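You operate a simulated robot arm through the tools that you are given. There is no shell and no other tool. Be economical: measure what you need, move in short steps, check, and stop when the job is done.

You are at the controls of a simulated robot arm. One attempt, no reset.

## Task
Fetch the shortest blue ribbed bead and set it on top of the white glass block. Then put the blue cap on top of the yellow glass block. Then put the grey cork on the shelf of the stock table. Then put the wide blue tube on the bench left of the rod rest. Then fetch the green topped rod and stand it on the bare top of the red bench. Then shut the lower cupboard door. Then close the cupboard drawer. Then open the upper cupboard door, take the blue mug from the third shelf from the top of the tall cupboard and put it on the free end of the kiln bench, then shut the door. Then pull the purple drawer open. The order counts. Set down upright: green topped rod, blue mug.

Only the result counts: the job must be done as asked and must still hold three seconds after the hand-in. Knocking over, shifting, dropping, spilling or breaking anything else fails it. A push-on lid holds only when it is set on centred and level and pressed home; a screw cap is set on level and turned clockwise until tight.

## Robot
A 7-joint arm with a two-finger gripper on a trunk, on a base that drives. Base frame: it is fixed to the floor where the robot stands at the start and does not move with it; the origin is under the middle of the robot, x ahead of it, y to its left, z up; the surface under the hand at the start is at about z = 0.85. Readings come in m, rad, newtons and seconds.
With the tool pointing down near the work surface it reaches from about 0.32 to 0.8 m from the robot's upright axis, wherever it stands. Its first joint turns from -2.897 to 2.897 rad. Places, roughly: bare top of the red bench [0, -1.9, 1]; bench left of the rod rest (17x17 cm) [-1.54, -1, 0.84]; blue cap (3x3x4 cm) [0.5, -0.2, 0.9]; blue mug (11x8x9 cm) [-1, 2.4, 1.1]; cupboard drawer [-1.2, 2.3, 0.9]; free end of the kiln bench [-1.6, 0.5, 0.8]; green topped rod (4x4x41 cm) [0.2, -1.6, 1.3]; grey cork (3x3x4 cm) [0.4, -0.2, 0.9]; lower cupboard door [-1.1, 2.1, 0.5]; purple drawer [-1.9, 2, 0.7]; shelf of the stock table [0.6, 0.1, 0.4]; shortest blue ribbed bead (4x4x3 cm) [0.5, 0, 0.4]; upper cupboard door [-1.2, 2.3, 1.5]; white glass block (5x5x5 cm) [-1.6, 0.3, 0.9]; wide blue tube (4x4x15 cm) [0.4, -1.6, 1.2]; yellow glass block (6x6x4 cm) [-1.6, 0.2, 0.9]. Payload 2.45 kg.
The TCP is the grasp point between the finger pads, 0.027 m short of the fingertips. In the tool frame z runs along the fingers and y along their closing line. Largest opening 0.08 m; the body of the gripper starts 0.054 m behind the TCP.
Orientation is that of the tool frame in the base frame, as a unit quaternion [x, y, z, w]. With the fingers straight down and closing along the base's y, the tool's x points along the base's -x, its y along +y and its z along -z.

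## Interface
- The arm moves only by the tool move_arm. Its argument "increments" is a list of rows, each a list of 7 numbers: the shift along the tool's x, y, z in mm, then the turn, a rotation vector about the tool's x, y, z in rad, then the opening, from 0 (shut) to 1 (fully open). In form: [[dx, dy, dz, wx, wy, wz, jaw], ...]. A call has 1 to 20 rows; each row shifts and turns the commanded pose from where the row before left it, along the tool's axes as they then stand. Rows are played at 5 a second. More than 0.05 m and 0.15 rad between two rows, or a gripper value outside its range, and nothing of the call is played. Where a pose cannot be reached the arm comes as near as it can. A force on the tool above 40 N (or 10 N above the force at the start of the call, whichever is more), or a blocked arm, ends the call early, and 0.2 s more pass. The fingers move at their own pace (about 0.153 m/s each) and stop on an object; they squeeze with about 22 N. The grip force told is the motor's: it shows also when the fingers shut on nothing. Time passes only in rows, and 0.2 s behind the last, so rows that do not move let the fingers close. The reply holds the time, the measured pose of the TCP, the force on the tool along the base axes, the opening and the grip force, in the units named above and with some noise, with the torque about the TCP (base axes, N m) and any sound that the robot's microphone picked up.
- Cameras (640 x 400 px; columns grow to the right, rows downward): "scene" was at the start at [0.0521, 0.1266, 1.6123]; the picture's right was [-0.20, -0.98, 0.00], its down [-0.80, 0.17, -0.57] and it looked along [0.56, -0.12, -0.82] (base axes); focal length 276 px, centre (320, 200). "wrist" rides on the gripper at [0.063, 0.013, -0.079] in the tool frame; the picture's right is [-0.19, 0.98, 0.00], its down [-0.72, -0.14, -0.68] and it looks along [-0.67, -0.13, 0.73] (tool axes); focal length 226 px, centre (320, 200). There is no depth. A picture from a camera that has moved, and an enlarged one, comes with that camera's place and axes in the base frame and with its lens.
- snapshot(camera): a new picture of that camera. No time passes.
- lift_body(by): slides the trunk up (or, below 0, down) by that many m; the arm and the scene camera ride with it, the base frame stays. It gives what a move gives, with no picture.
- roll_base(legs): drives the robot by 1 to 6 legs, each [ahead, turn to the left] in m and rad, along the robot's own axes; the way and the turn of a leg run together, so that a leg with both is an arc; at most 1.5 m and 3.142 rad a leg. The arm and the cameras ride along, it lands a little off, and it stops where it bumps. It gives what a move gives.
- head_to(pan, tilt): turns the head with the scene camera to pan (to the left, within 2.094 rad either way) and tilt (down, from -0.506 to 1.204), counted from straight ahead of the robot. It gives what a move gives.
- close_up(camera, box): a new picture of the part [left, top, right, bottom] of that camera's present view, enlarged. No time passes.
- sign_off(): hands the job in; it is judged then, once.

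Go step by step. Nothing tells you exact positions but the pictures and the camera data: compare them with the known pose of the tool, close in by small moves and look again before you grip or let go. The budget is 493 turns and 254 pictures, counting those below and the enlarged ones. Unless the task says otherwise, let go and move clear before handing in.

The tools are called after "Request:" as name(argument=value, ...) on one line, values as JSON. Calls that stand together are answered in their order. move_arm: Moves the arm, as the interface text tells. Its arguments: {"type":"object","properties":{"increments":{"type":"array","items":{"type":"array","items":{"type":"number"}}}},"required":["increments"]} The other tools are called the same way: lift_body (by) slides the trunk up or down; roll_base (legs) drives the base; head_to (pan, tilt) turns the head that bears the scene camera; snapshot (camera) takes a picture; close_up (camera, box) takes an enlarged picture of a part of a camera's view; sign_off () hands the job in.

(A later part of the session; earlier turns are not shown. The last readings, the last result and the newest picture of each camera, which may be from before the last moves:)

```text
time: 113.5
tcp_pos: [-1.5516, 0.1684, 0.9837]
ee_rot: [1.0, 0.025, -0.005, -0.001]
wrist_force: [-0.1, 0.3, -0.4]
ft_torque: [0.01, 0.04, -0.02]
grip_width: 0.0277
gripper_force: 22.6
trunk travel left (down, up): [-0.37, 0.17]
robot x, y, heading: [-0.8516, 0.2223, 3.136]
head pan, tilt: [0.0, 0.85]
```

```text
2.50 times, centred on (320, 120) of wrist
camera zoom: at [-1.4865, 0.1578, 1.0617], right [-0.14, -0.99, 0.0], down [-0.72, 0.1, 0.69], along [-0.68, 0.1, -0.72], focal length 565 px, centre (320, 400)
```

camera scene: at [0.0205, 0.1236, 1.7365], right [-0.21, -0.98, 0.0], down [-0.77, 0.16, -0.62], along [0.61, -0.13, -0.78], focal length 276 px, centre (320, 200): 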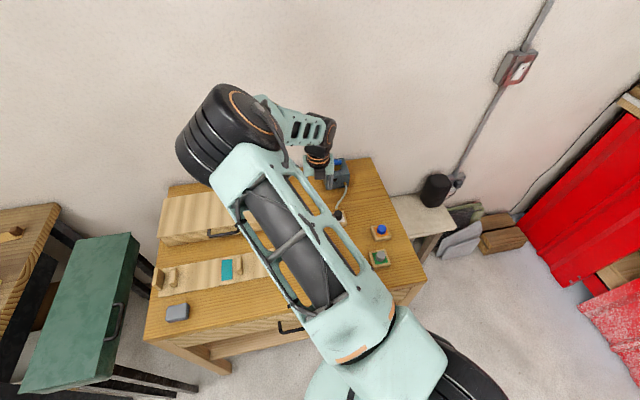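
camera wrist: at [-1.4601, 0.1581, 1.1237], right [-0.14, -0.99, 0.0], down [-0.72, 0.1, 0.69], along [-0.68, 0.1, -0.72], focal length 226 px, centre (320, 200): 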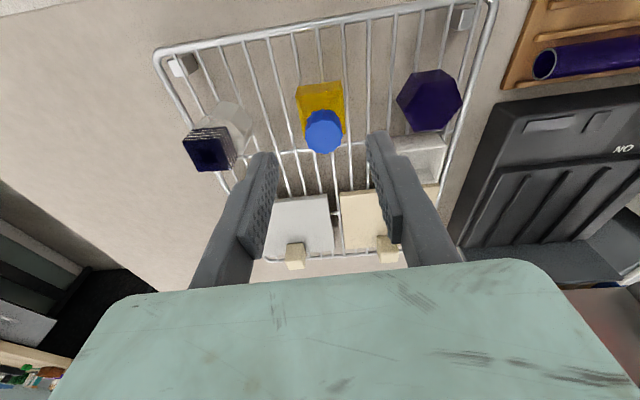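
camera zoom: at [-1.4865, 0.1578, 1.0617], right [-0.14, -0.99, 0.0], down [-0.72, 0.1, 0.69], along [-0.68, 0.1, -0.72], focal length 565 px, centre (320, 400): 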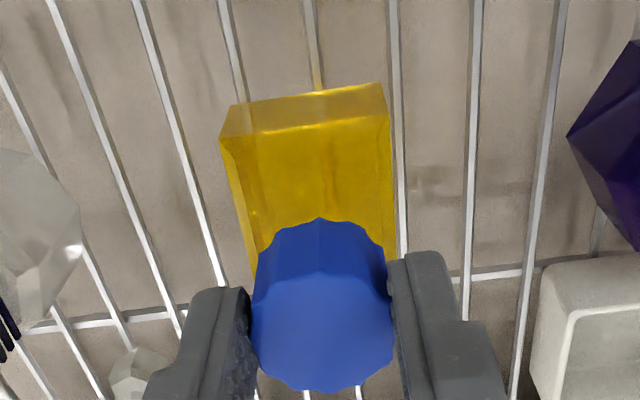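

I check from the scene camera what the cap's underside looks like.

Request:
close_up(camera="scene", box=[260, 150, 420, 250])

Request:
move_arm(increments=[[30, 0, -30, 0, 0, 0, 0.1], [30, 0, -30, 0, 0, 0, 0.1], [0, 0, -40, 0, 0, 0, 0.1], [0, 0, -40, 0, 0, 0, 0.1], [0, 0, -40, 0, 0, 0, 0.1]])

Request:
snapshot(camera="scene")

```text
4.00 times, centred on (340, 200) of scene
camera zoom: at [-0.9097, 0.0838, 1.7403], right [0.01, 1.0, 0.0], down [0.75, -0.01, -0.66], along [-0.66, 0.0, -0.75], focal length 1106 px, centre (240, 200)
```

zoom: 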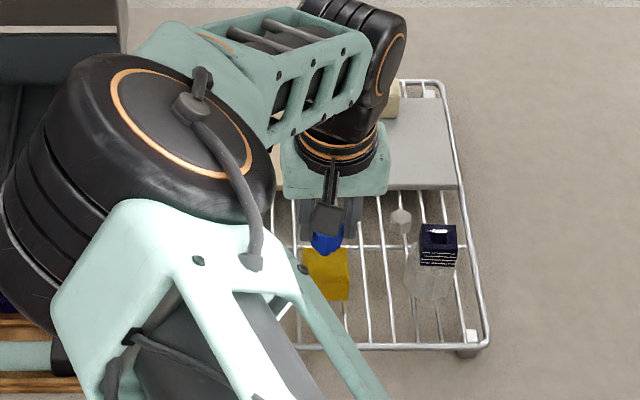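

```text
time: 114.7
tcp_pos: [-1.4903, 0.1718, 1.1663]
ee_rot: [1.0, 0.025, -0.005, 0.0]
wrist_force: [0.6, -0.2, -0.4]
ft_torque: [0.03, 0.02, 0.0]
grip_width: 0.0276
gripper_force: 21.5
trunk travel left (down, up): [-0.37, 0.17]
robot x, y, heading: [-0.8555, 0.2266, 3.13]
head pan, tilt: [0.0, 0.85]
```

```text
185 pictures are left
camera scene: at [-0.9106, 0.0841, 1.7405], right [0.01, 1.0, 0.0], down [0.75, -0.01, -0.66], along [-0.66, 0.0, -0.75], focal length 276 px, centre (320, 200)
```

scene: 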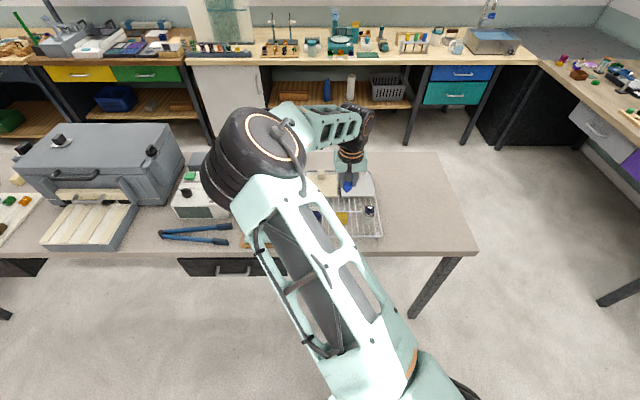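

Request:
close_up(camera="scene", box=[320, 165, 385, 205])

```text
9.85 times, centred on (352, 185) of scene
camera zoom: at [-0.9106, 0.0841, 1.7405], right [0.01, 1.0, 0.0], down [0.75, -0.01, -0.66], along [-0.66, 0.0, -0.75], focal length 2722 px, centre (0, 348)
```

zoom: 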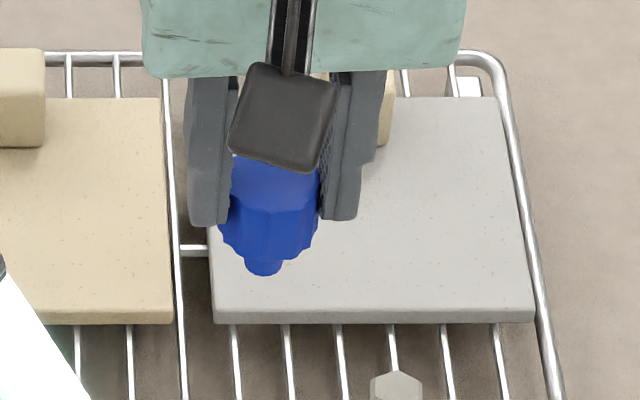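

The cap has a narrower plug beneath; it stands on that, so contact heights agree. I set it down centred, gently.

Request:
move_arm(increments=[[-20, 1, 40, 0, 0, 0, 0.1], [-20, 1, 40, 0, 0, 0, 0.1], [-20, 1, 40, 0, 0, 0, 0.1], [-5, 0, 40, 0, 0, 0, 0.1], [0, 0, 20, 0, 0, 0, 0.1], [0, 0, 0, 0, 0, 0, 0.1]])

Request:
close_up(camera="wrist", box=[240, 40, 400, 200])

```text
time: 116.1
tcp_pos: [-1.5582, 0.1649, 0.9859]
ee_rot: [1.0, 0.024, -0.005, -0.002]
wrist_force: [0.5, -0.1, -0.3]
ft_torque: [-0.02, 0.0, 0.0]
grip_width: 0.0277
gripper_force: 21.8
trunk travel left (down, up): [-0.37, 0.17]
robot x, y, heading: [-0.8493, 0.2238, 3.136]
head pan, tilt: [0.0, 0.85]
```

```text
2.50 times, centred on (320, 120) of wrist
camera zoom: at [-1.4925, 0.1542, 1.0635], right [-0.14, -0.99, 0.0], down [-0.72, 0.11, 0.69], along [-0.68, 0.1, -0.72], focal length 565 px, centre (320, 400)
```

zoom: 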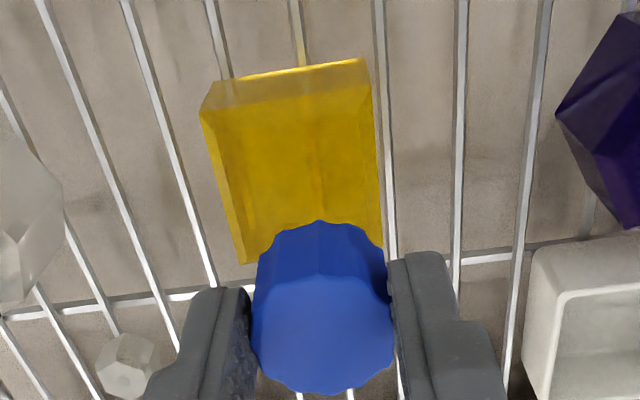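

Request:
move_arm(increments=[[2, -4, 8, 0, 0, 0, 0.1], [0, 0, 4, 0, 0, 0, 0.1], [0, 0, 2, 0, 0, 0, 0.1], [0, 0, 0, 0, 0, 0, 0.1]])

```text
time: 117.1
tcp_pos: [-1.5559, 0.1678, 0.9705]
ee_rot: [1.0, 0.026, -0.006, -0.001]
wrist_force: [0.0, -0.4, -1.3]
ft_torque: [-0.02, 0.04, 0.02]
grip_width: 0.0276
gripper_force: 22.1
trunk travel left (down, up): [-0.37, 0.17]
robot x, y, heading: [-0.8506, 0.2234, 3.134]
head pan, tilt: [0.0, 0.85]
```

Request:
move_arm(increments=[[0, 0, 1.5, 0, 0, 0, 0.1], [0, 0, 0, 0, 0, 0, 0.1]])

```text
time: 117.7
tcp_pos: [-1.5565, 0.1689, 0.9705]
ee_rot: [1.0, 0.025, -0.005, -0.001]
wrist_force: [0.0, -0.6, 1.0]
ft_torque: [-0.03, 0.0, -0.01]
grip_width: 0.0275
gripper_force: 22.3
trunk travel left (down, up): [-0.37, 0.17]
robot x, y, heading: [-0.8511, 0.2233, 3.134]
head pan, tilt: [0.0, 0.85]
```

Request:
move_arm(increments=[[0, 0, 1.2, 0, 0, 0, 0.1], [0, 0, 0, 0, 0, 0, 0.1]])

```text
time: 118.3
tcp_pos: [-1.5565, 0.1676, 0.9698]
ee_rot: [1.0, 0.025, -0.006, -0.001]
wrist_force: [-1.0, -2.0, 11.1]
ft_torque: [-0.05, 0.07, 0.01]
grip_width: 0.0277
gripper_force: 21.3
trunk travel left (down, up): [-0.37, 0.17]
robot x, y, heading: [-0.853, 0.228, 3.132]
head pan, tilt: [0.0, 0.85]
```

Contact at 11 N. I release and rise straight up.

Request:
move_arm(increments=[[0, 0, -0.5, 0, 0, 0, 0.1], [0, 0, 0, 0, 0, 0, 0.4], [0, 0, 0, 0, 0, 0, 0.6], [0, 0, 0, 0, 0, 0, 0.6], [0, 0, -15, 0, 0, 0, 0.6], [0, 0, -30, 0, 0, 0, 0.6], [20, 0, -30, 0, 0, 0, 0.6]])

Request:
close_up(camera="wrist", box=[160, 40, 440, 200])

Request:
close_up(camera="scene", box=[310, 180, 400, 240])

```text
time: 119.9
tcp_pos: [-1.532, 0.1689, 1.0416]
ee_rot: [1.0, 0.025, -0.005, -0.001]
wrist_force: [0.0, -0.1, -0.4]
ft_torque: [-0.01, 0.01, 0.03]
grip_width: 0.0479
gripper_force: 0.1
trunk travel left (down, up): [-0.37, 0.17]
robot x, y, heading: [-0.8543, 0.2225, 3.13]
head pan, tilt: [0.0, 0.85]
```

```text
2.29 times, centred on (300, 120) of wrist
camera zoom: at [-1.4681, 0.1597, 1.1203], right [-0.14, -0.99, 0.0], down [-0.72, 0.1, 0.69], along [-0.68, 0.1, -0.72], focal length 517 px, centre (366, 383)
```

zoom: 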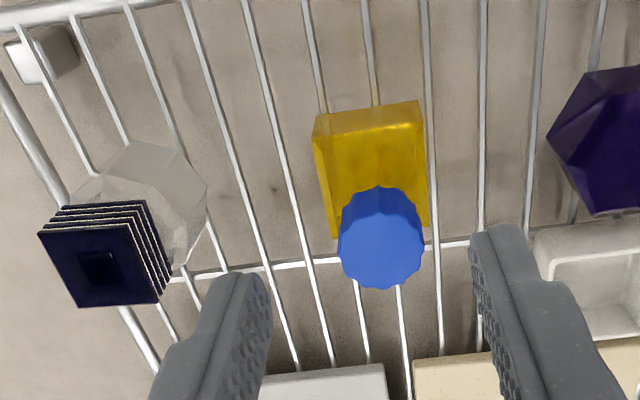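

```text
6.67 times, centred on (355, 210) of scene
camera zoom: at [-0.91, 0.0835, 1.7405], right [0.01, 1.0, 0.0], down [0.75, -0.01, -0.66], along [-0.66, 0.0, -0.75], focal length 1843 px, centre (87, 133)
```

zoom: 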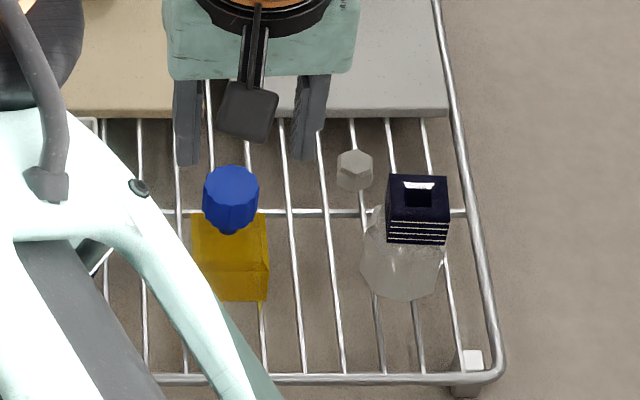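

Cap stands upright on the yellow block. Next the cork: I raise, drive back to the stock table and turn the wrist round again.

Request:
move_arm(increments=[[45, 0, -20, 0, 0, 0, 0.8], [45, 0, -20, 0, 0, 0, 0.8], [0, -30, -20, 0, 0, 0, 0.8]])

Request:
roll_base(legs=[[0, -1.57], [-0.22, 0], [0, -1.56], [0.55, 0]])

Request:
move_arm(increments=[[0, 0, 0, 0, 0, -0.15, 0.8], [0, 0, 0, 0, 0, -0.15, 0.8], [0, 0, 0, 0, 0, -0.15, 0.8], [0, 0, 0, 0, 0, -0.15, 0.8], [0, 0, 0, 0, 0, -0.15, 0.8], [0, 0, 0, 0, 0, -0.15, 0.8], [0, 0, 0, 0, 0, -0.15, 0.8], [0, 0, 0, 0, 0, -0.15, 0.8], [0, 0, 0, 0, 0, -0.15, 0.8], [0, 0, 0, 0, 0, -0.15, 0.8], [0, 0, 0, 0, 0, -0.15, 0.8], [0, 0, 0, 0, 0, -0.15, 0.8], [0, 0, 0, 0, 0, -0.15, 0.8], [0, 0, 0, 0, 0, -0.15, 0.8], [0, 0, 0, 0, 0, -0.15, 0.8], [0, 0, 0, 0, 0, -0.15, 0.8], [0, 0, 0, 0, 0, -0.15, 0.8], [0, 0, 0, 0, 0, -0.15, 0.8], [0, 0, 0, 0, 0, -0.15, 0.8], [0, 0, 0, 0, 0, -0.15, 0.8]])

Request:
move_arm(increments=[[0, 0, 0, 0, 0, -0.09, 0.8], [0, 0, 0, 0, 0.15, 0, 0.8], [0, 0, 0, 0, 0.15, 0, 0.8], [0, 0, 0, 0, 0.15, 0, 0.8], [0, 0, 0, 0, 0.15, 0, 0.8], [0, 0, 0, 0, 0.15, 0, 0.8], [0, 0, 0, 0, 0.15, 0, 0.8], [0, 0, 0, 0, 0.13, 0, 0.8]])

Request:
snapshot(camera="wrist")

```text
time: 120.7
tcp_pos: [-1.4457, 0.2052, 1.1026]
ee_rot: [1.0, 0.025, -0.005, 0.0]
wrist_force: [0.2, 0.4, 0.5]
ft_torque: [-0.02, 0.01, -0.02]
grip_width: 0.0638
gripper_force: 0.1
trunk travel left (down, up): [-0.37, 0.17]
robot x, y, heading: [-0.8501, 0.2241, 3.131]
head pan, tilt: [0.0, 0.85]
```

```text
time: 133.0
tcp_pos: [0.2925, 0.035, 1.1025]
ee_rot: [-0.03, 1.0, -0.001, 0.005]
wrist_force: [1.0, 0.8, 0.0]
ft_torque: [-0.01, 0.0, 0.01]
grip_width: 0.0641
gripper_force: 0.1
trunk travel left (down, up): [-0.37, 0.17]
robot x, y, heading: [-0.3002, 0.0082, 0.001]
head pan, tilt: [0.0, 0.85]
```

```text
time: 137.2
tcp_pos: [0.2922, 0.0338, 1.1024]
ee_rot: [0.999, -0.038, 0.005, 0.0]
wrist_force: [0.4, 0.0, 0.7]
ft_torque: [-0.02, -0.02, -0.02]
grip_width: 0.0637
gripper_force: 0.0
trunk travel left (down, up): [-0.37, 0.17]
robot x, y, heading: [-0.3002, 0.0076, 0.002]
head pan, tilt: [0.0, 0.85]
```

```text
time: 139.0
tcp_pos: [0.291, 0.0329, 1.103]
ee_rot: [0.883, 0.004, 0.469, -0.002]
wrist_force: [-0.9, -0.6, -0.2]
ft_torque: [0.0, 0.03, 0.0]
grip_width: 0.0639
gripper_force: 0.2
out of reach, approached as far as the arm can: row 8
trunk travel left (down, up): [-0.37, 0.17]
robot x, y, heading: [-0.2996, 0.0076, 0.005]
head pan, tilt: [0.0, 0.85]
```

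```text
180 pictures are left
camera wrist: at [0.2605, 0.0202, 1.1995], right [-0.1, -0.98, -0.16], down [-0.97, 0.13, -0.21], along [0.23, 0.13, -0.96], focal length 226 px, centre (320, 200)
```

wrist: 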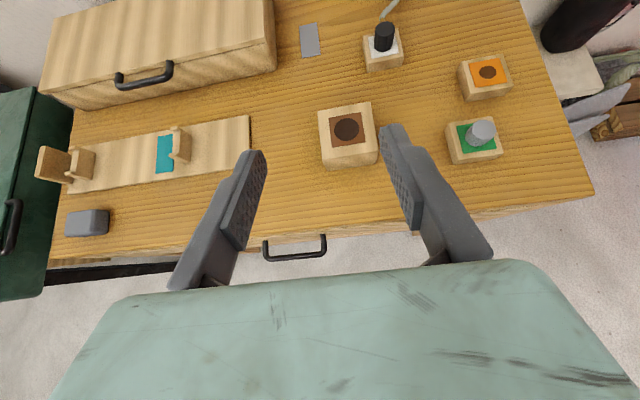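

Cork at about (0.397, -0.165, 0.895). I approach with the tool pitched ~56° so the cork can later be set down under the tabletop.

Request:
move_arm(increments=[[-13.8, 33, 19, 0, 0, 0, 0.8], [-13.8, 33, 19, 0, 0, 0, 0.8], [-13.8, 33, 19, 0, 0, 0, 0.8], [-13.8, 33, 19, 0, 0, 0, 0.8], [-13.8, 33, 19, 0, 0, 0, 0.8], [-13.8, 33, 19, 0, 0, 0, 0.8]])

Request:
snapshot(camera="wrist")

Request:
close_up(camera="scene", box=[340, 90, 520, 220])

```text
time: 140.4
tcp_pos: [0.3416, -0.1688, 0.9728]
ee_rot: [0.883, 0.003, 0.469, -0.002]
wrist_force: [-0.2, 0.7, 0.2]
ft_torque: [-0.01, 0.02, 0.02]
grip_width: 0.0641
gripper_force: 0.1
out of reach, approached as far as the arm can: row 1
trunk travel left (down, up): [-0.37, 0.17]
robot x, y, heading: [-0.2975, 0.0033, 0.008]
head pan, tilt: [0.0, 0.85]
```

```text
179 pictures are left
camera wrist: at [0.3122, -0.1835, 1.0691], right [-0.1, -0.98, -0.16], down [-0.97, 0.13, -0.21], along [0.23, 0.13, -0.96], focal length 226 px, centre (320, 200)
```

wrist: 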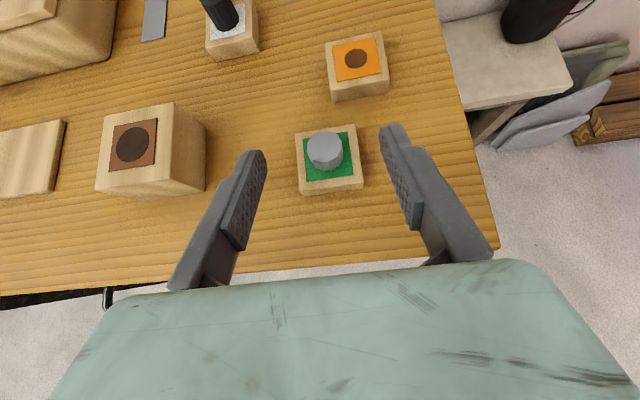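

```text
3.08 times, centred on (430, 155) of scene
camera zoom: at [-0.242, 0.1454, 1.7405], right [0.0, -1.0, 0.0], down [-0.75, 0.0, -0.66], along [0.66, 0.0, -0.75], focal length 851 px, centre (-18, 338)
```

zoom: 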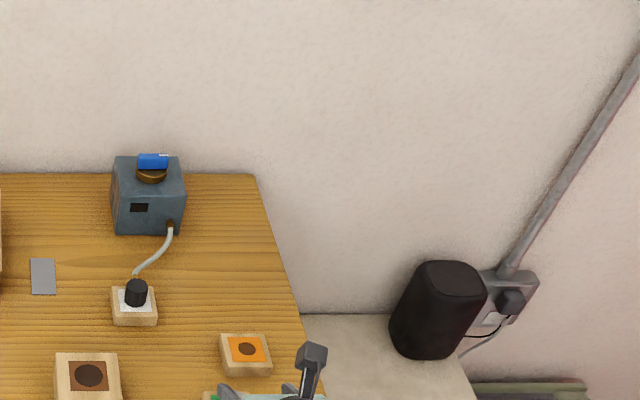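

Request:
move_arm(increments=[[-13, 0, 30, 0, 0, 0, 0.8], [-13, -1, 32, 0, 0, 0, 0.8]])

Request:
snapshot(camera="wrist")

```text
time: 141.0
tcp_pos: [0.3817, -0.1709, 0.9201]
ee_rot: [0.885, 0.005, 0.465, -0.004]
wrist_force: [-0.2, 0.1, -0.8]
ft_torque: [-0.01, -0.02, 0.01]
grip_width: 0.0643
gripper_force: 0.0
out of reach, approached as far as the arm can: row 2
trunk travel left (down, up): [-0.37, 0.17]
robot x, y, heading: [-0.3009, 0.0056, -0.001]
head pan, tilt: [0.0, 0.85]
```

```text
177 pictures are left
camera wrist: at [0.3529, -0.1851, 1.017], right [-0.1, -0.98, -0.16], down [-0.97, 0.13, -0.2], along [0.22, 0.14, -0.97], focal length 226 px, centre (320, 200)
```

wrist: 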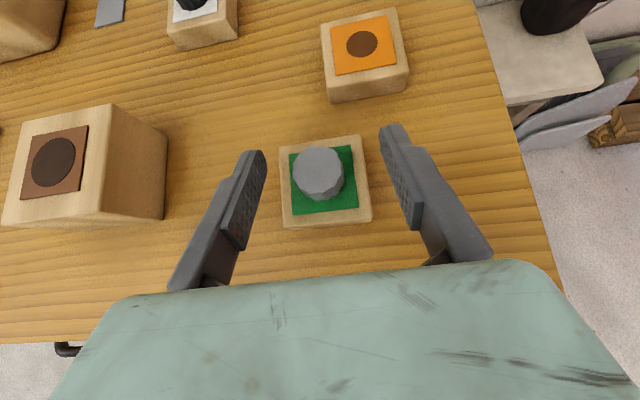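

Request:
move_arm(increments=[[-5.5, -1, 7.5, 0, 0, 0, 0.8], [-5, -1, 7, 0, 0, 0, 0.8], [0, 0, 0, 0, 0, 0, 0.8]])

Request:
close_up(camera="wrist", box=[220, 100, 420, 280])

```text
time: 141.8
tcp_pos: [0.3904, -0.1757, 0.9109]
ee_rot: [0.886, 0.005, 0.464, -0.004]
wrist_force: [0.2, 0.0, -1.2]
ft_torque: [-0.01, -0.01, 0.02]
grip_width: 0.0639
gripper_force: 0.0
out of reach, approached as far as the arm can: row 1, 2
trunk travel left (down, up): [-0.37, 0.17]
robot x, y, heading: [-0.3026, 0.0061, 0.008]
head pan, tilt: [0.0, 0.85]
```

```text
2.22 times, centred on (320, 190) of wrist
camera zoom: at [0.3622, -0.1893, 1.0075], right [-0.1, -0.98, -0.16], down [-0.97, 0.13, -0.2], along [0.22, 0.14, -0.97], focal length 502 px, centre (320, 222)
```

zoom: 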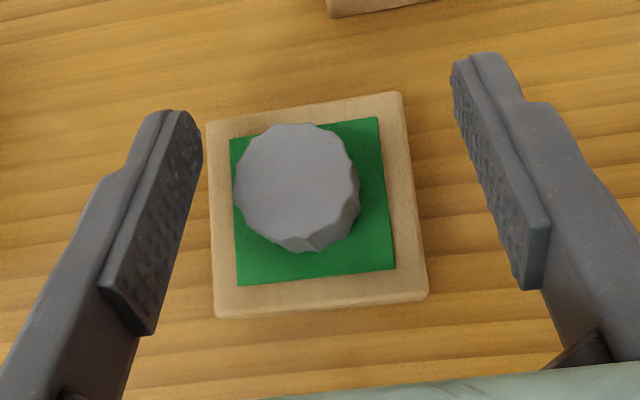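

Request:
lift_body(by=-0.009)

Request:
move_arm(increments=[[0, -6, 0, 0, 0, 0, 0.8], [0, 0, 0, 0, 0, 0, 0.8]])

Request:
close_up(camera="wrist", box=[220, 100, 420, 280])

```text
time: 142.4
tcp_pos: [0.3908, -0.1745, 0.9026]
ee_rot: [0.885, 0.005, 0.465, -0.004]
wrist_force: [-0.1, -0.1, -0.2]
ft_torque: [-0.01, -0.02, 0.04]
grip_width: 0.0642
gripper_force: 0.1
trunk travel left (down, up): [-0.361, 0.179]
robot x, y, heading: [-0.2973, 0.0026, 0.002]
head pan, tilt: [0.0, 0.85]
```

```text
time: 143.0
tcp_pos: [0.3916, -0.1701, 0.9024]
ee_rot: [0.886, 0.006, 0.463, -0.005]
wrist_force: [-0.1, 0.0, 0.1]
ft_torque: [-0.02, -0.03, 0.0]
grip_width: 0.0641
gripper_force: 0.0
trunk travel left (down, up): [-0.361, 0.179]
robot x, y, heading: [-0.301, 0.0067, 0.009]
head pan, tilt: [0.0, 0.85]
```

```text
2.22 times, centred on (320, 190) of wrist
camera zoom: at [0.3627, -0.184, 0.9989], right [-0.1, -0.98, -0.16], down [-0.97, 0.13, -0.2], along [0.22, 0.14, -0.97], focal length 502 px, centre (320, 222)
```

zoom: 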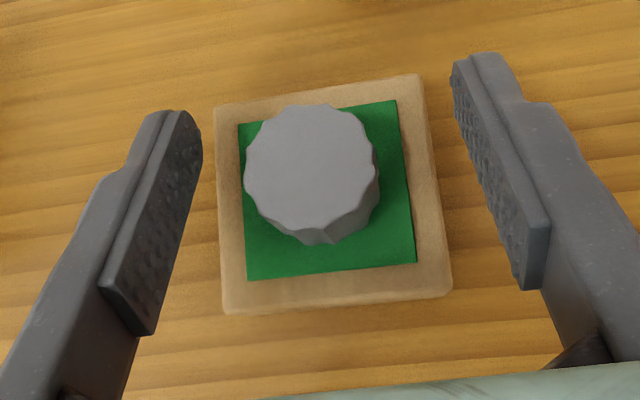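

Well placed around the cork. I close and lift a little.

Request:
move_arm(increments=[[0, 0, 0, 0, 0, 0, 0.5], [0, 0, 0, 0, 0, 0, 0.2], [0, 0, 0, 0, 0, 0, 0.1], [0, 0, 0, 0, 0, 0, 0.1]])

Request:
lift_body(by=0.06)

Request:
snapshot(camera="wrist")

```text
time: 144.0
tcp_pos: [0.3917, -0.1699, 0.9019]
ee_rot: [0.886, 0.006, 0.463, -0.005]
wrist_force: [-0.2, 0.5, -0.4]
ft_torque: [-0.01, 0.0, -0.01]
grip_width: 0.0277
gripper_force: 22.4
trunk travel left (down, up): [-0.361, 0.179]
robot x, y, heading: [-0.3022, 0.0076, 0.003]
head pan, tilt: [0.0, 0.85]
```

```text
time: 145.0
tcp_pos: [0.3904, -0.17, 0.9612]
ee_rot: [0.887, 0.005, 0.462, -0.005]
wrist_force: [0.0, 0.8, -0.3]
ft_torque: [0.0, 0.04, -0.01]
grip_width: 0.0275
gripper_force: 21.4
trunk travel left (down, up): [-0.421, 0.119]
robot x, y, heading: [-0.2991, 0.0099, 0.008]
head pan, tilt: [0.0, 0.85]
```

```text
174 pictures are left
camera wrist: at [0.3629, -0.184, 1.0585], right [-0.1, -0.98, -0.16], down [-0.97, 0.13, -0.2], along [0.22, 0.14, -0.97], focal length 226 px, centre (320, 200)
```

wrist: 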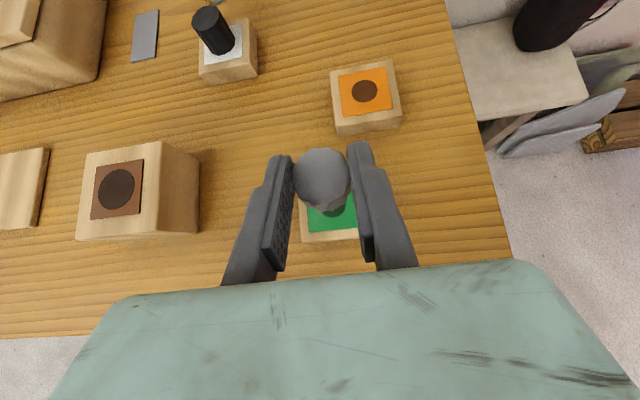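

Cork gripped. I back out, lower the trunk fully, and bring the hand to shelf height in front of the table.

Request:
roll_base(legs=[[-0.5, 0]])

Request:
lift_body(by=-0.42)

Request:
move_arm(increments=[[0, -40, 0, 0, 0, 0, 0.1], [0, -40, 0, 0, 0, 0, 0.1], [0, -37, 0, 0, 0, 0, 0.1], [22, 0, 34, 0, 0, 0, 0.1], [22, 0, 34, 0, 0, 0, 0.1], [-25, 0, 17, 0, 0, 0, 0.1], [-25, 0, 17, 0, 0, 0, 0.1]])

Request:
head_to(pan=0, tilt=0.6)

Request:
snapshot(camera="scene")

```text
time: 147.9
tcp_pos: [-0.1148, -0.1765, 0.9625]
ee_rot: [0.886, 0.002, 0.463, -0.004]
wrist_force: [0.3, 1.1, 0.7]
ft_torque: [-0.04, 0.04, 0.0]
grip_width: 0.0274
gripper_force: 21.9
trunk travel left (down, up): [-0.421, 0.119]
robot x, y, heading: [-0.8081, 0.0054, -0.001]
head pan, tilt: [0.0, 0.85]
```

```text
refused: -0.42 is not a number from -0.4 to 0.4
```

```text
time: 149.6
tcp_pos: [-0.0068, -0.0851, 0.9345]
ee_rot: [0.888, 0.003, 0.459, -0.006]
wrist_force: [-0.6, -0.5, 0.0]
ft_torque: [-0.01, -0.01, 0.02]
grip_width: 0.0272
gripper_force: 21.9
out of reach, approached as far as the arm can: row 1, 2, 3
trunk travel left (down, up): [-0.421, 0.119]
robot x, y, heading: [-0.8049, 0.0091, -0.006]
head pan, tilt: [0.0, 0.85]
```

```text
time: 150.3
tcp_pos: [-0.0087, -0.0863, 0.9341]
ee_rot: [0.889, 0.003, 0.458, -0.006]
wrist_force: [0.3, -0.1, -0.1]
ft_torque: [-0.01, 0.03, 0.0]
grip_width: 0.0272
gripper_force: 21.8
trunk travel left (down, up): [-0.421, 0.119]
robot x, y, heading: [-0.8029, 0.0067, -0.004]
head pan, tilt: [0.0, 0.6]
```

```text
173 pictures are left
camera scene: at [-0.7354, 0.1466, 1.8123], right [-0.01, -1.0, 0.0], down [-0.57, 0.0, -0.82], along [0.82, 0.0, -0.57], focal length 276 px, centre (320, 200)
```

scene: 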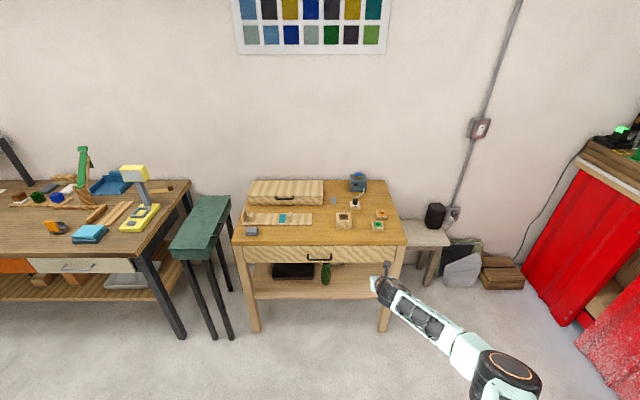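

Request:
lift_body(by=-0.4)

Request:
move_arm(increments=[[0, -20, 0, 0, 0, 0, 0.1], [0, 0, 0, 0, 0.05, 0, 0.1], [-20, 0, 14, 0, 0, 0, 0.1]])

Request:
snapshot(camera="scene")

```text
time: 154.2
tcp_pos: [-0.0095, -0.0857, 0.5345]
ee_rot: [0.889, 0.004, 0.459, -0.006]
wrist_force: [0.4, 0.3, 0.1]
ft_torque: [0.02, 0.02, -0.02]
grip_width: 0.0273
gripper_force: 22.0
trunk travel left (down, up): [-0.021, 0.519]
robot x, y, heading: [-0.8102, 0.0069, -0.002]
head pan, tilt: [0.0, 0.6]
```

```text
time: 154.9
tcp_pos: [-0.0045, -0.0685, 0.5132]
ee_rot: [0.893, 0.005, 0.45, -0.009]
wrist_force: [-0.3, 0.1, -1.1]
ft_torque: [0.0, -0.01, 0.0]
grip_width: 0.0272
gripper_force: 21.8
out of reach, approached as far as the arm can: row 2, 3
trunk travel left (down, up): [-0.021, 0.519]
robot x, y, heading: [-0.8032, 0.0091, -0.01]
head pan, tilt: [0.0, 0.6]
```

```text
172 pictures are left
camera scene: at [-0.7358, 0.1467, 1.4123], right [-0.01, -1.0, 0.0], down [-0.57, 0.0, -0.82], along [0.82, 0.0, -0.57], focal length 276 px, centre (320, 200)
```

scene: 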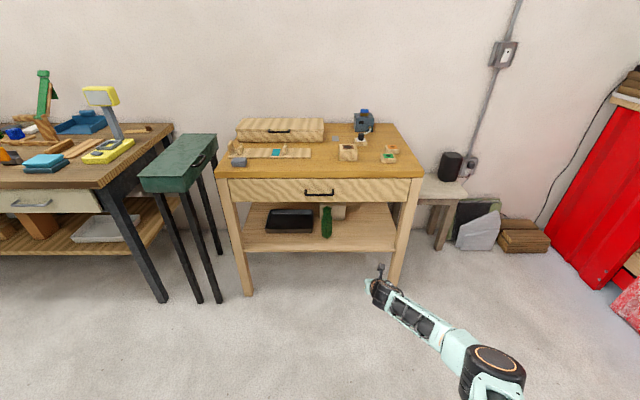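

Request:
lift_body(by=-0.02)

Request:
move_arm(increments=[[-22, 0, -34, 0, 0, 0, 0.1], [-22, 0, -34, 0, 0, 0, 0.1], [-22, 0, -34, 0, 0, 0, 0.1], [-22, 0, -34, 0, 0, 0, 0.1], [0, 0, 0, 0, 0.03, 0, 0.1]])

Request:
snapshot(camera="scene")

```text
time: 155.6
tcp_pos: [-0.0044, -0.069, 0.4939]
ee_rot: [0.893, 0.005, 0.45, -0.01]
wrist_force: [0.4, -0.9, -0.3]
ft_torque: [0.02, 0.02, -0.03]
grip_width: 0.0273
gripper_force: 21.7
trunk travel left (down, up): [-0.001, 0.539]
robot x, y, heading: [-0.8081, 0.0076, -0.002]
head pan, tilt: [0.0, 0.6]
```

```text
time: 156.8
tcp_pos: [-0.1263, -0.1049, 0.5534]
ee_rot: [0.897, 0.007, 0.441, -0.013]
wrist_force: [0.1, 0.0, -0.1]
ft_torque: [-0.01, 0.05, -0.01]
grip_width: 0.0275
gripper_force: 22.5
out of reach, approached as far as the arm can: row 1, 2, 3, 4, 5
trunk travel left (down, up): [-0.001, 0.539]
robot x, y, heading: [-0.8053, 0.0067, -0.005]
head pan, tilt: [0.0, 0.6]
```

```text
171 pictures are left
camera scene: at [-0.7357, 0.1467, 1.3923], right [-0.01, -1.0, 0.0], down [-0.57, 0.0, -0.82], along [0.82, 0.0, -0.57], focal length 276 px, centre (320, 200)
```

scene: 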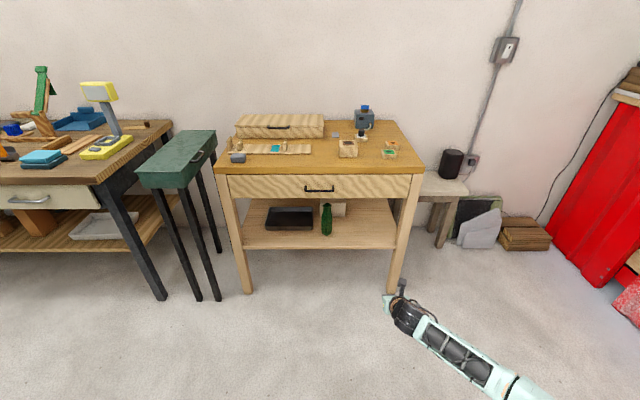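

The arm is in an awkward branch (elbow far right). I unpitch to vertical to let it reconfigure.

Request:
move_arm(increments=[[0, 0, 0, 0, -0.15, 0, 0.1], [0, 0, 0, 0, -0.15, 0, 0.1], [0, 0, 0, 0, -0.15, 0, 0.1], [0, 0, 0, 0, -0.15, 0, 0.1], [0, 0, 0, 0, -0.15, 0, 0.1], [0, 0, 0, 0, -0.15, 0, 0.1], [-20, -20, -30, 0, 0, 0, 0.1], [-20, -20, -30, 0, 0, 0, 0.1], [-20, -20, -30, 0, 0, 0, 0.1], [0, 0, -40, 0, 0, 0, 0.1], [0, 0, -40, 0, 0, 0, 0.1], [0, 0, -40, 0, 0, 0, 0.1], [0, 0, -40, 0, 0, 0, 0.1], [0, 0, -40, 0, 0, 0, 0.1]])

Request:
snapshot(camera="scene")

```text
time: 159.8
tcp_pos: [-0.1907, -0.0545, 0.8417]
ee_rot: [1.0, 0.013, 0.007, -0.01]
wrist_force: [0.7, 0.3, 0.9]
ft_torque: [0.04, -0.02, 0.04]
grip_width: 0.0271
gripper_force: 21.6
trunk travel left (down, up): [-0.001, 0.539]
robot x, y, heading: [-0.8054, 0.008, -0.008]
head pan, tilt: [0.0, 0.6]
```

```text
170 pictures are left
camera scene: at [-0.7355, 0.1467, 1.3923], right [-0.01, -1.0, 0.0], down [-0.57, 0.0, -0.82], along [0.82, 0.0, -0.57], focal length 276 px, centre (320, 200)
```

scene: 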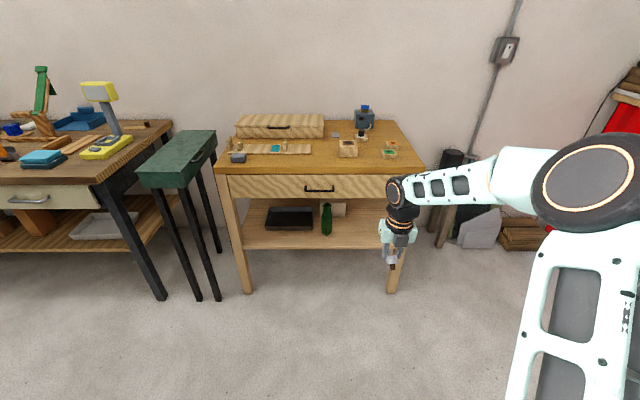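

Request:
move_arm(increments=[[-32, 16, -26, 0, 0, 0, 0.1], [-32, 16, -26, 0, 0, 0.1, 0.1], [-32, 16, -26, 0, 0, 0, 0.1], [0, 0, 0, 0, 0.15, 0, 0.1], [0, 0, 0, 0, 0.15, 0, 0.1], [0, 0, 0, 0, 0.15, 0, 0.1], [0, 0, 0, 0, 0.15, 0, 0.1], [0, 0, 0, 0, 0.15, 0, 0.1], [0, 0, 0, 0, 0.15, 0, 0.1], [0, 0, 0, 0, 0.05, 0, 0.1]])

Request:
move_arm(increments=[[-34, -11, 23, 0, 0, 0, 0.1], [-34, -11, 23, 0, 0, 0, 0.1], [-34, -11, 23, 0, 0, 0, 0.1], [-34, -11, 23, 0, 0, 0, 0.1], [-34, -11, 23, 0, 0, 0, 0.1], [-34, -11, 23, 0, 0, 0, 0.1], [-34, -11, 23, 0, 0, 0, 0.1], [-34, -11, 23, 0, 0, 0, 0.1], [-34, -11, 23, 0, 0, 0, 0.1], [-34, -11, 23, 0, 0, 0, 0.1]])

Request:
snapshot(camera="scene")

```text
time: 162.0
tcp_pos: [-0.2893, -0.1041, 0.9177]
ee_rot: [0.885, -0.038, 0.463, 0.009]
wrist_force: [-0.1, -1.4, 0.1]
ft_torque: [0.05, 0.03, 0.04]
grip_width: 0.0272
gripper_force: 21.8
trunk travel left (down, up): [-0.001, 0.539]
robot x, y, heading: [-0.8062, 0.0068, -0.005]
head pan, tilt: [0.0, 0.6]
```

```text
time: 164.2
tcp_pos: [-0.2832, 0.0154, 0.5092]
ee_rot: [0.885, -0.036, 0.464, 0.007]
wrist_force: [-0.4, -1.1, -0.1]
ft_torque: [0.01, -0.03, 0.04]
grip_width: 0.0271
gripper_force: 21.7
trunk travel left (down, up): [-0.001, 0.539]
robot x, y, heading: [-0.8087, 0.0069, -0.004]
head pan, tilt: [0.0, 0.6]
```

```text
169 pictures are left
camera scene: at [-0.7357, 0.1465, 1.3924], right [-0.01, -1.0, 0.0], down [-0.57, 0.0, -0.82], along [0.82, 0.0, -0.57], focal length 276 px, centre (320, 200)
```

scene: 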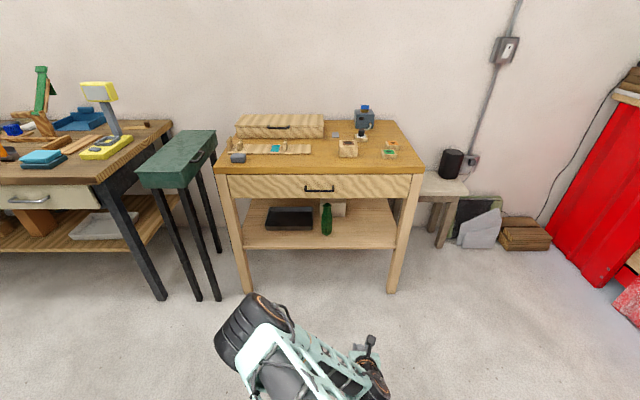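

Good branch again. I extend forward and toward y≈-0.05, then drive in.

Request:
move_arm(increments=[[25, 10, 37, 0, 0, 0, 0.1], [25, 10, 37, 0, 0, 0, 0.1], [25, 10, 37, 0, 0, 0, 0.1], [25, 10, 37, 0, 0, 0, 0.1], [25, 10, 37, 0, 0, 0, 0.1], [-25, 0, 17, 0, 0, 0, 0.1]])

Request:
roll_base(legs=[[0.43, 0]])

Request:
snapshot(camera="wrist")

Request:
snapshot(camera="scene")

```text
time: 165.6
tcp_pos: [-0.0664, -0.051, 0.4758]
ee_rot: [0.885, -0.038, 0.464, 0.009]
wrist_force: [0.4, -0.4, 0.1]
ft_torque: [-0.02, 0.0, 0.05]
grip_width: 0.0273
gripper_force: 21.8
trunk travel left (down, up): [-0.001, 0.539]
robot x, y, heading: [-0.8059, 0.0058, -0.003]
head pan, tilt: [0.0, 0.6]
```

```text
time: 168.2
tcp_pos: [0.3617, -0.0499, 0.476]
ee_rot: [0.886, -0.035, 0.462, 0.007]
wrist_force: [-0.1, -0.4, 0.6]
ft_torque: [0.02, 0.0, 0.02]
grip_width: 0.0273
gripper_force: 22.2
trunk travel left (down, up): [-0.001, 0.539]
robot x, y, heading: [-0.3799, 0.0047, 0.004]
head pan, tilt: [0.0, 0.6]
```

```text
168 pictures are left
camera wrist: at [0.3317, -0.0624, 0.5722], right [-0.18, -0.97, -0.18], down [-0.96, 0.21, -0.2], along [0.23, 0.14, -0.96], focal length 226 px, centre (320, 200)
```

wrist: 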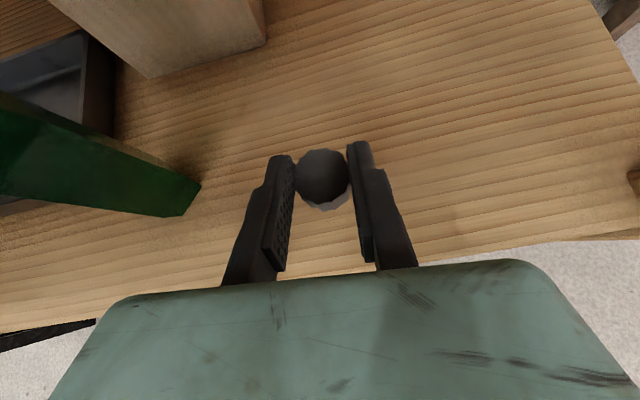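

```text
167 pictures are left
camera scene: at [-0.3083, 0.1453, 1.3923], right [0.0, -1.0, 0.0], down [-0.57, 0.0, -0.82], along [0.82, 0.0, -0.57], focal length 276 px, centre (320, 200)
```

scene: 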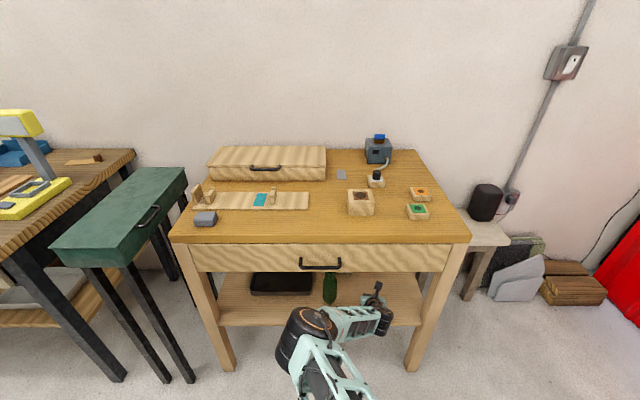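

Request:
move_arm(increments=[[27, -3, 40, 0, 0, 0, 0.1], [-25, 0, 17, 0, 0, 0, 0.1], [-16, 0, 11, 0, 0, 0, 0.1], [0, 0, 0, 0, 0, 0, 0.1]])

Request:
snapshot(camera="wrist")

```text
time: 169.2
tcp_pos: [0.4107, -0.0481, 0.4277]
ee_rot: [0.885, -0.036, 0.463, 0.007]
wrist_force: [2.5, -1.2, 8.2]
ft_torque: [-0.05, -0.13, 0.0]
grip_width: 0.0271
gripper_force: 21.7
trunk travel left (down, up): [-0.001, 0.539]
robot x, y, heading: [-0.3803, 0.0075, -0.002]
head pan, tilt: [0.0, 0.6]
```

```text
166 pictures are left
camera wrist: at [0.3805, -0.0612, 0.5241], right [-0.18, -0.97, -0.18], down [-0.96, 0.21, -0.2], along [0.23, 0.14, -0.96], focal length 226 px, centre (320, 200)
```

wrist: 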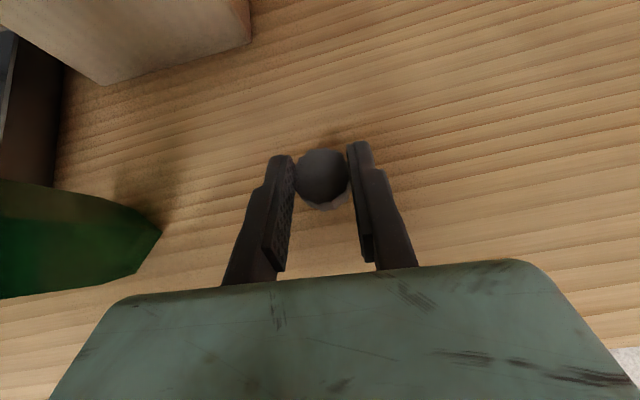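

Contact at 8 N. I release gently and withdraw along the tool axis.

Request:
move_arm(increments=[[0, 0, 0, 0, 0, 0, 0.4], [0, 0, 0, 0, 0, 0, 0.55], [0, 0, 0, 0, 0, 0, 0.55], [0, 0, -15, 0, 0, 0, 0.55], [0, 0, -30, 0, 0, 0, 0.55], [0, 0, -30, 0, 0, 0, 0.55]])

Request:
snapshot(camera="wrist")

```text
time: 170.6
tcp_pos: [0.3484, -0.0441, 0.4677]
ee_rot: [0.886, -0.035, 0.463, 0.006]
wrist_force: [0.8, 0.4, 0.0]
ft_torque: [0.02, 0.01, 0.0]
grip_width: 0.0441
gripper_force: 0.0
trunk travel left (down, up): [-0.001, 0.539]
robot x, y, heading: [-0.3789, 0.0042, -0.002]
head pan, tilt: [0.0, 0.6]
```

```text
165 pictures are left
camera wrist: at [0.3182, -0.0564, 0.5641], right [-0.18, -0.97, -0.18], down [-0.96, 0.21, -0.2], along [0.23, 0.14, -0.96], focal length 226 px, centre (320, 200)
```

wrist: 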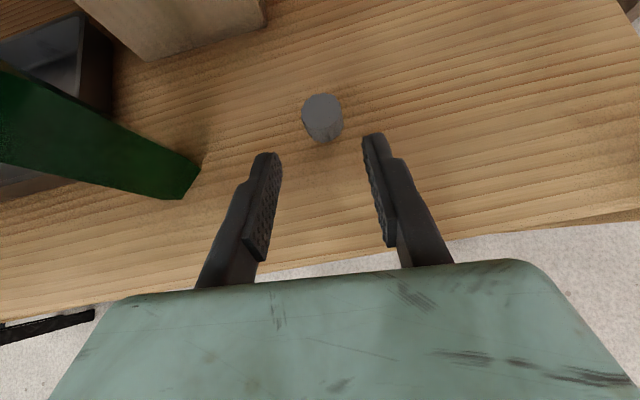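

Cork stands on the shelf. I back out, fold the hand to vertical, and look toward the red bench on the right.

Request:
roll_base(legs=[[-0.45, 0]])

Request:
lift_body(by=0.4)

Request:
move_arm(increments=[[0, 0, -40, 0, -0.15, 0, 0.6], [0, 0, -40, 0, -0.15, 0, 0.6], [0, 0, -30, 0, -0.15, 0, 0.6], [0, 0, -30, 0, -0.15, 0, 0.6], [0, 0, -30, 0, -0.15, 0, 0.6], [0, 0, -30, 0, -0.15, 0, 0.6], [0, 0, 0, 0, -0.05, 0, 0.6]])

Request:
head_to(pan=-1.57, tilt=0.35)

Request:
snapshot(camera="scene")

```text
time: 173.3
tcp_pos: [-0.0909, -0.0419, 0.4675]
ee_rot: [0.886, -0.036, 0.462, 0.007]
wrist_force: [0.5, 0.2, -0.7]
ft_torque: [0.02, 0.02, -0.01]
grip_width: 0.044
gripper_force: 0.0
trunk travel left (down, up): [-0.001, 0.539]
robot x, y, heading: [-0.8182, 0.0106, -0.002]
head pan, tilt: [0.0, 0.6]
```

```text
time: 177.1
tcp_pos: [-0.0896, -0.0418, 0.8675]
ee_rot: [0.886, -0.035, 0.462, 0.006]
wrist_force: [-0.6, 0.2, -0.1]
ft_torque: [0.0, -0.03, 0.02]
grip_width: 0.044
gripper_force: 0.0
trunk travel left (down, up): [-0.401, 0.139]
robot x, y, heading: [-0.8167, 0.0074, -0.003]
head pan, tilt: [0.0, 0.6]
```

```text
time: 178.7
tcp_pos: [-0.2028, -0.038, 1.0253]
ee_rot: [0.999, -0.035, 0.006, -0.009]
wrist_force: [-0.5, 0.9, 0.0]
ft_torque: [0.0, -0.01, 0.01]
grip_width: 0.0479
gripper_force: 0.1
trunk travel left (down, up): [-0.401, 0.139]
robot x, y, heading: [-0.8146, 0.009, -0.007]
head pan, tilt: [0.0, 0.6]
```

```text
time: 180.4
tcp_pos: [-0.2031, -0.0382, 1.0232]
ee_rot: [0.999, -0.035, 0.007, -0.01]
wrist_force: [-0.7, -0.1, -0.7]
ft_torque: [-0.01, -0.03, -0.01]
grip_width: 0.0478
gripper_force: 0.1
trunk travel left (down, up): [-0.401, 0.139]
robot x, y, heading: [-0.8132, 0.0089, 0.001]
head pan, tilt: [-1.571, 0.351]
```

```text
164 pictures are left
camera scene: at [-0.835, 0.0534, 1.8151], right [-1.0, 0.0, 0.0], down [0.0, 0.34, -0.94], along [0.0, -0.94, -0.34], focal length 276 px, centre (320, 200)
```

scene: 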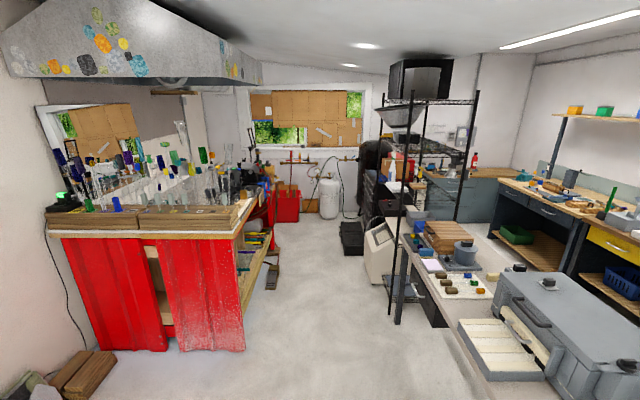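

Request:
close_up(camera="scene", box=[40, 110, 280, 260])

Request:
close_up(camera="scene", box=[370, 200, 530, 310])

```text
2.67 times, centred on (160, 185) of scene
camera zoom: at [-0.835, 0.0534, 1.8151], right [-1.0, 0.0, 0.0], down [0.0, 0.34, -0.94], along [0.0, -0.94, -0.34], focal length 737 px, centre (747, 240)
```

zoom: 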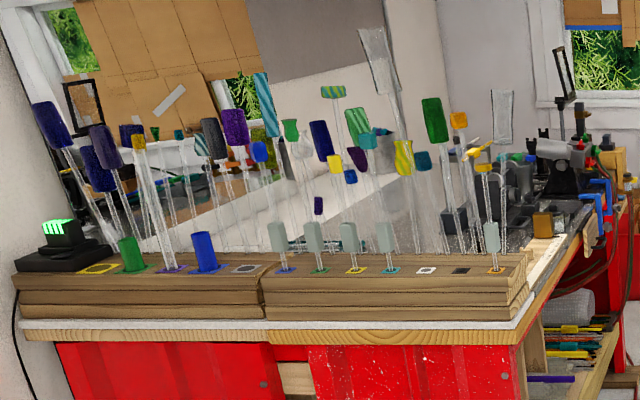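

```text
3.64 times, centred on (450, 255) of scene
camera zoom: at [-0.835, 0.0534, 1.8151], right [-1.0, 0.0, 0.0], down [0.0, 0.34, -0.94], along [0.0, -0.94, -0.34], focal length 1006 px, centre (-153, 0)
```

zoom: 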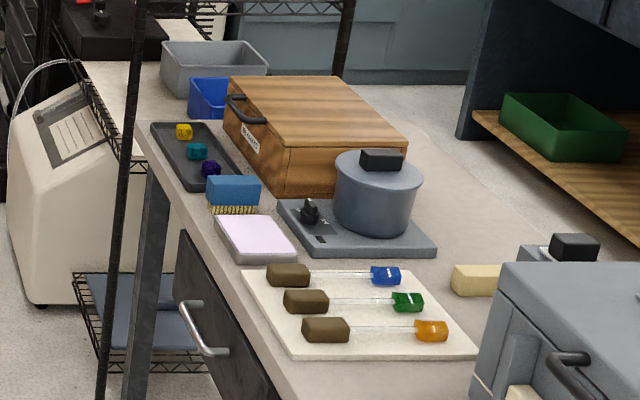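

The blue tube stands in a wooden rack at about (0.446,-1.58), the green-topped rod at about (0.2,-1.6). I retract the arm and drive diagonally to stand before the red bench.

Request:
move_arm(increments=[[-45, 0, -15, 0, 0, 0, 0.6], [-45, 0, -15, 0, 0, 0, 0.6], [-45, 0, -15, 0, 0, 0, 0.6], [-45, 0, -15, 0, 0, 0, 0.6]])

Request:
roll_base(legs=[[0, -0.66], [1.38, 0], [0, -0.91]])

Request:
head_to(pan=0, tilt=0.6)

Request:
snapshot(camera="scene")

```text
time: 181.4
tcp_pos: [-0.3829, -0.0274, 1.0845]
ee_rot: [0.999, -0.035, 0.008, -0.01]
wrist_force: [-0.8, -0.3, -0.5]
ft_torque: [0.02, -0.03, -0.05]
grip_width: 0.0482
gripper_force: 0.0
trunk travel left (down, up): [-0.401, 0.139]
robot x, y, heading: [-0.8184, 0.0069, 0.0]
head pan, tilt: [-1.571, 0.351]
```

```text
time: 192.6
tcp_pos: [0.2554, -1.293, 1.085]
ee_rot: [-0.683, 0.731, -0.013, 0.002]
wrist_force: [-0.1, 0.0, -0.4]
ft_torque: [-0.01, -0.01, 0.03]
grip_width: 0.0478
gripper_force: 0.1
trunk travel left (down, up): [-0.401, 0.139]
robot x, y, heading: [0.287, -0.8533, -1.574]
head pan, tilt: [-1.571, 0.351]
```

```text
time: 194.3
tcp_pos: [0.2561, -1.2918, 1.0841]
ee_rot: [-0.683, 0.731, -0.012, 0.001]
wrist_force: [0.2, -0.2, 0.8]
ft_torque: [-0.01, -0.01, 0.03]
grip_width: 0.0477
gripper_force: 0.0
trunk travel left (down, up): [-0.401, 0.139]
robot x, y, heading: [0.2898, -0.8551, -1.575]
head pan, tilt: [0.0, 0.6]
```

```text
161 pictures are left
camera scene: at [0.4292, -0.9263, 1.7923], right [-1.0, 0.0, 0.0], down [0.0, 0.57, -0.82], along [0.0, -0.82, -0.57], focal length 276 px, centre (320, 200)
```

scene: 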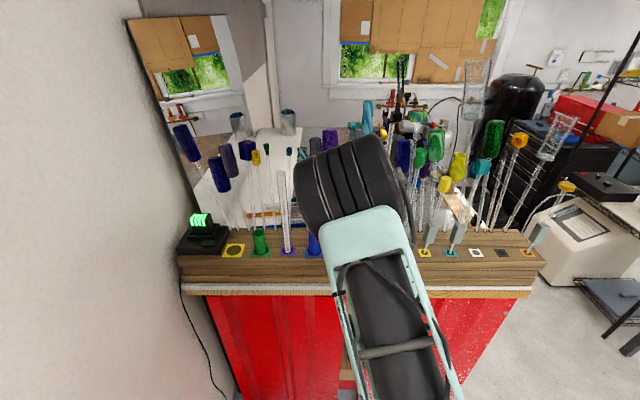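

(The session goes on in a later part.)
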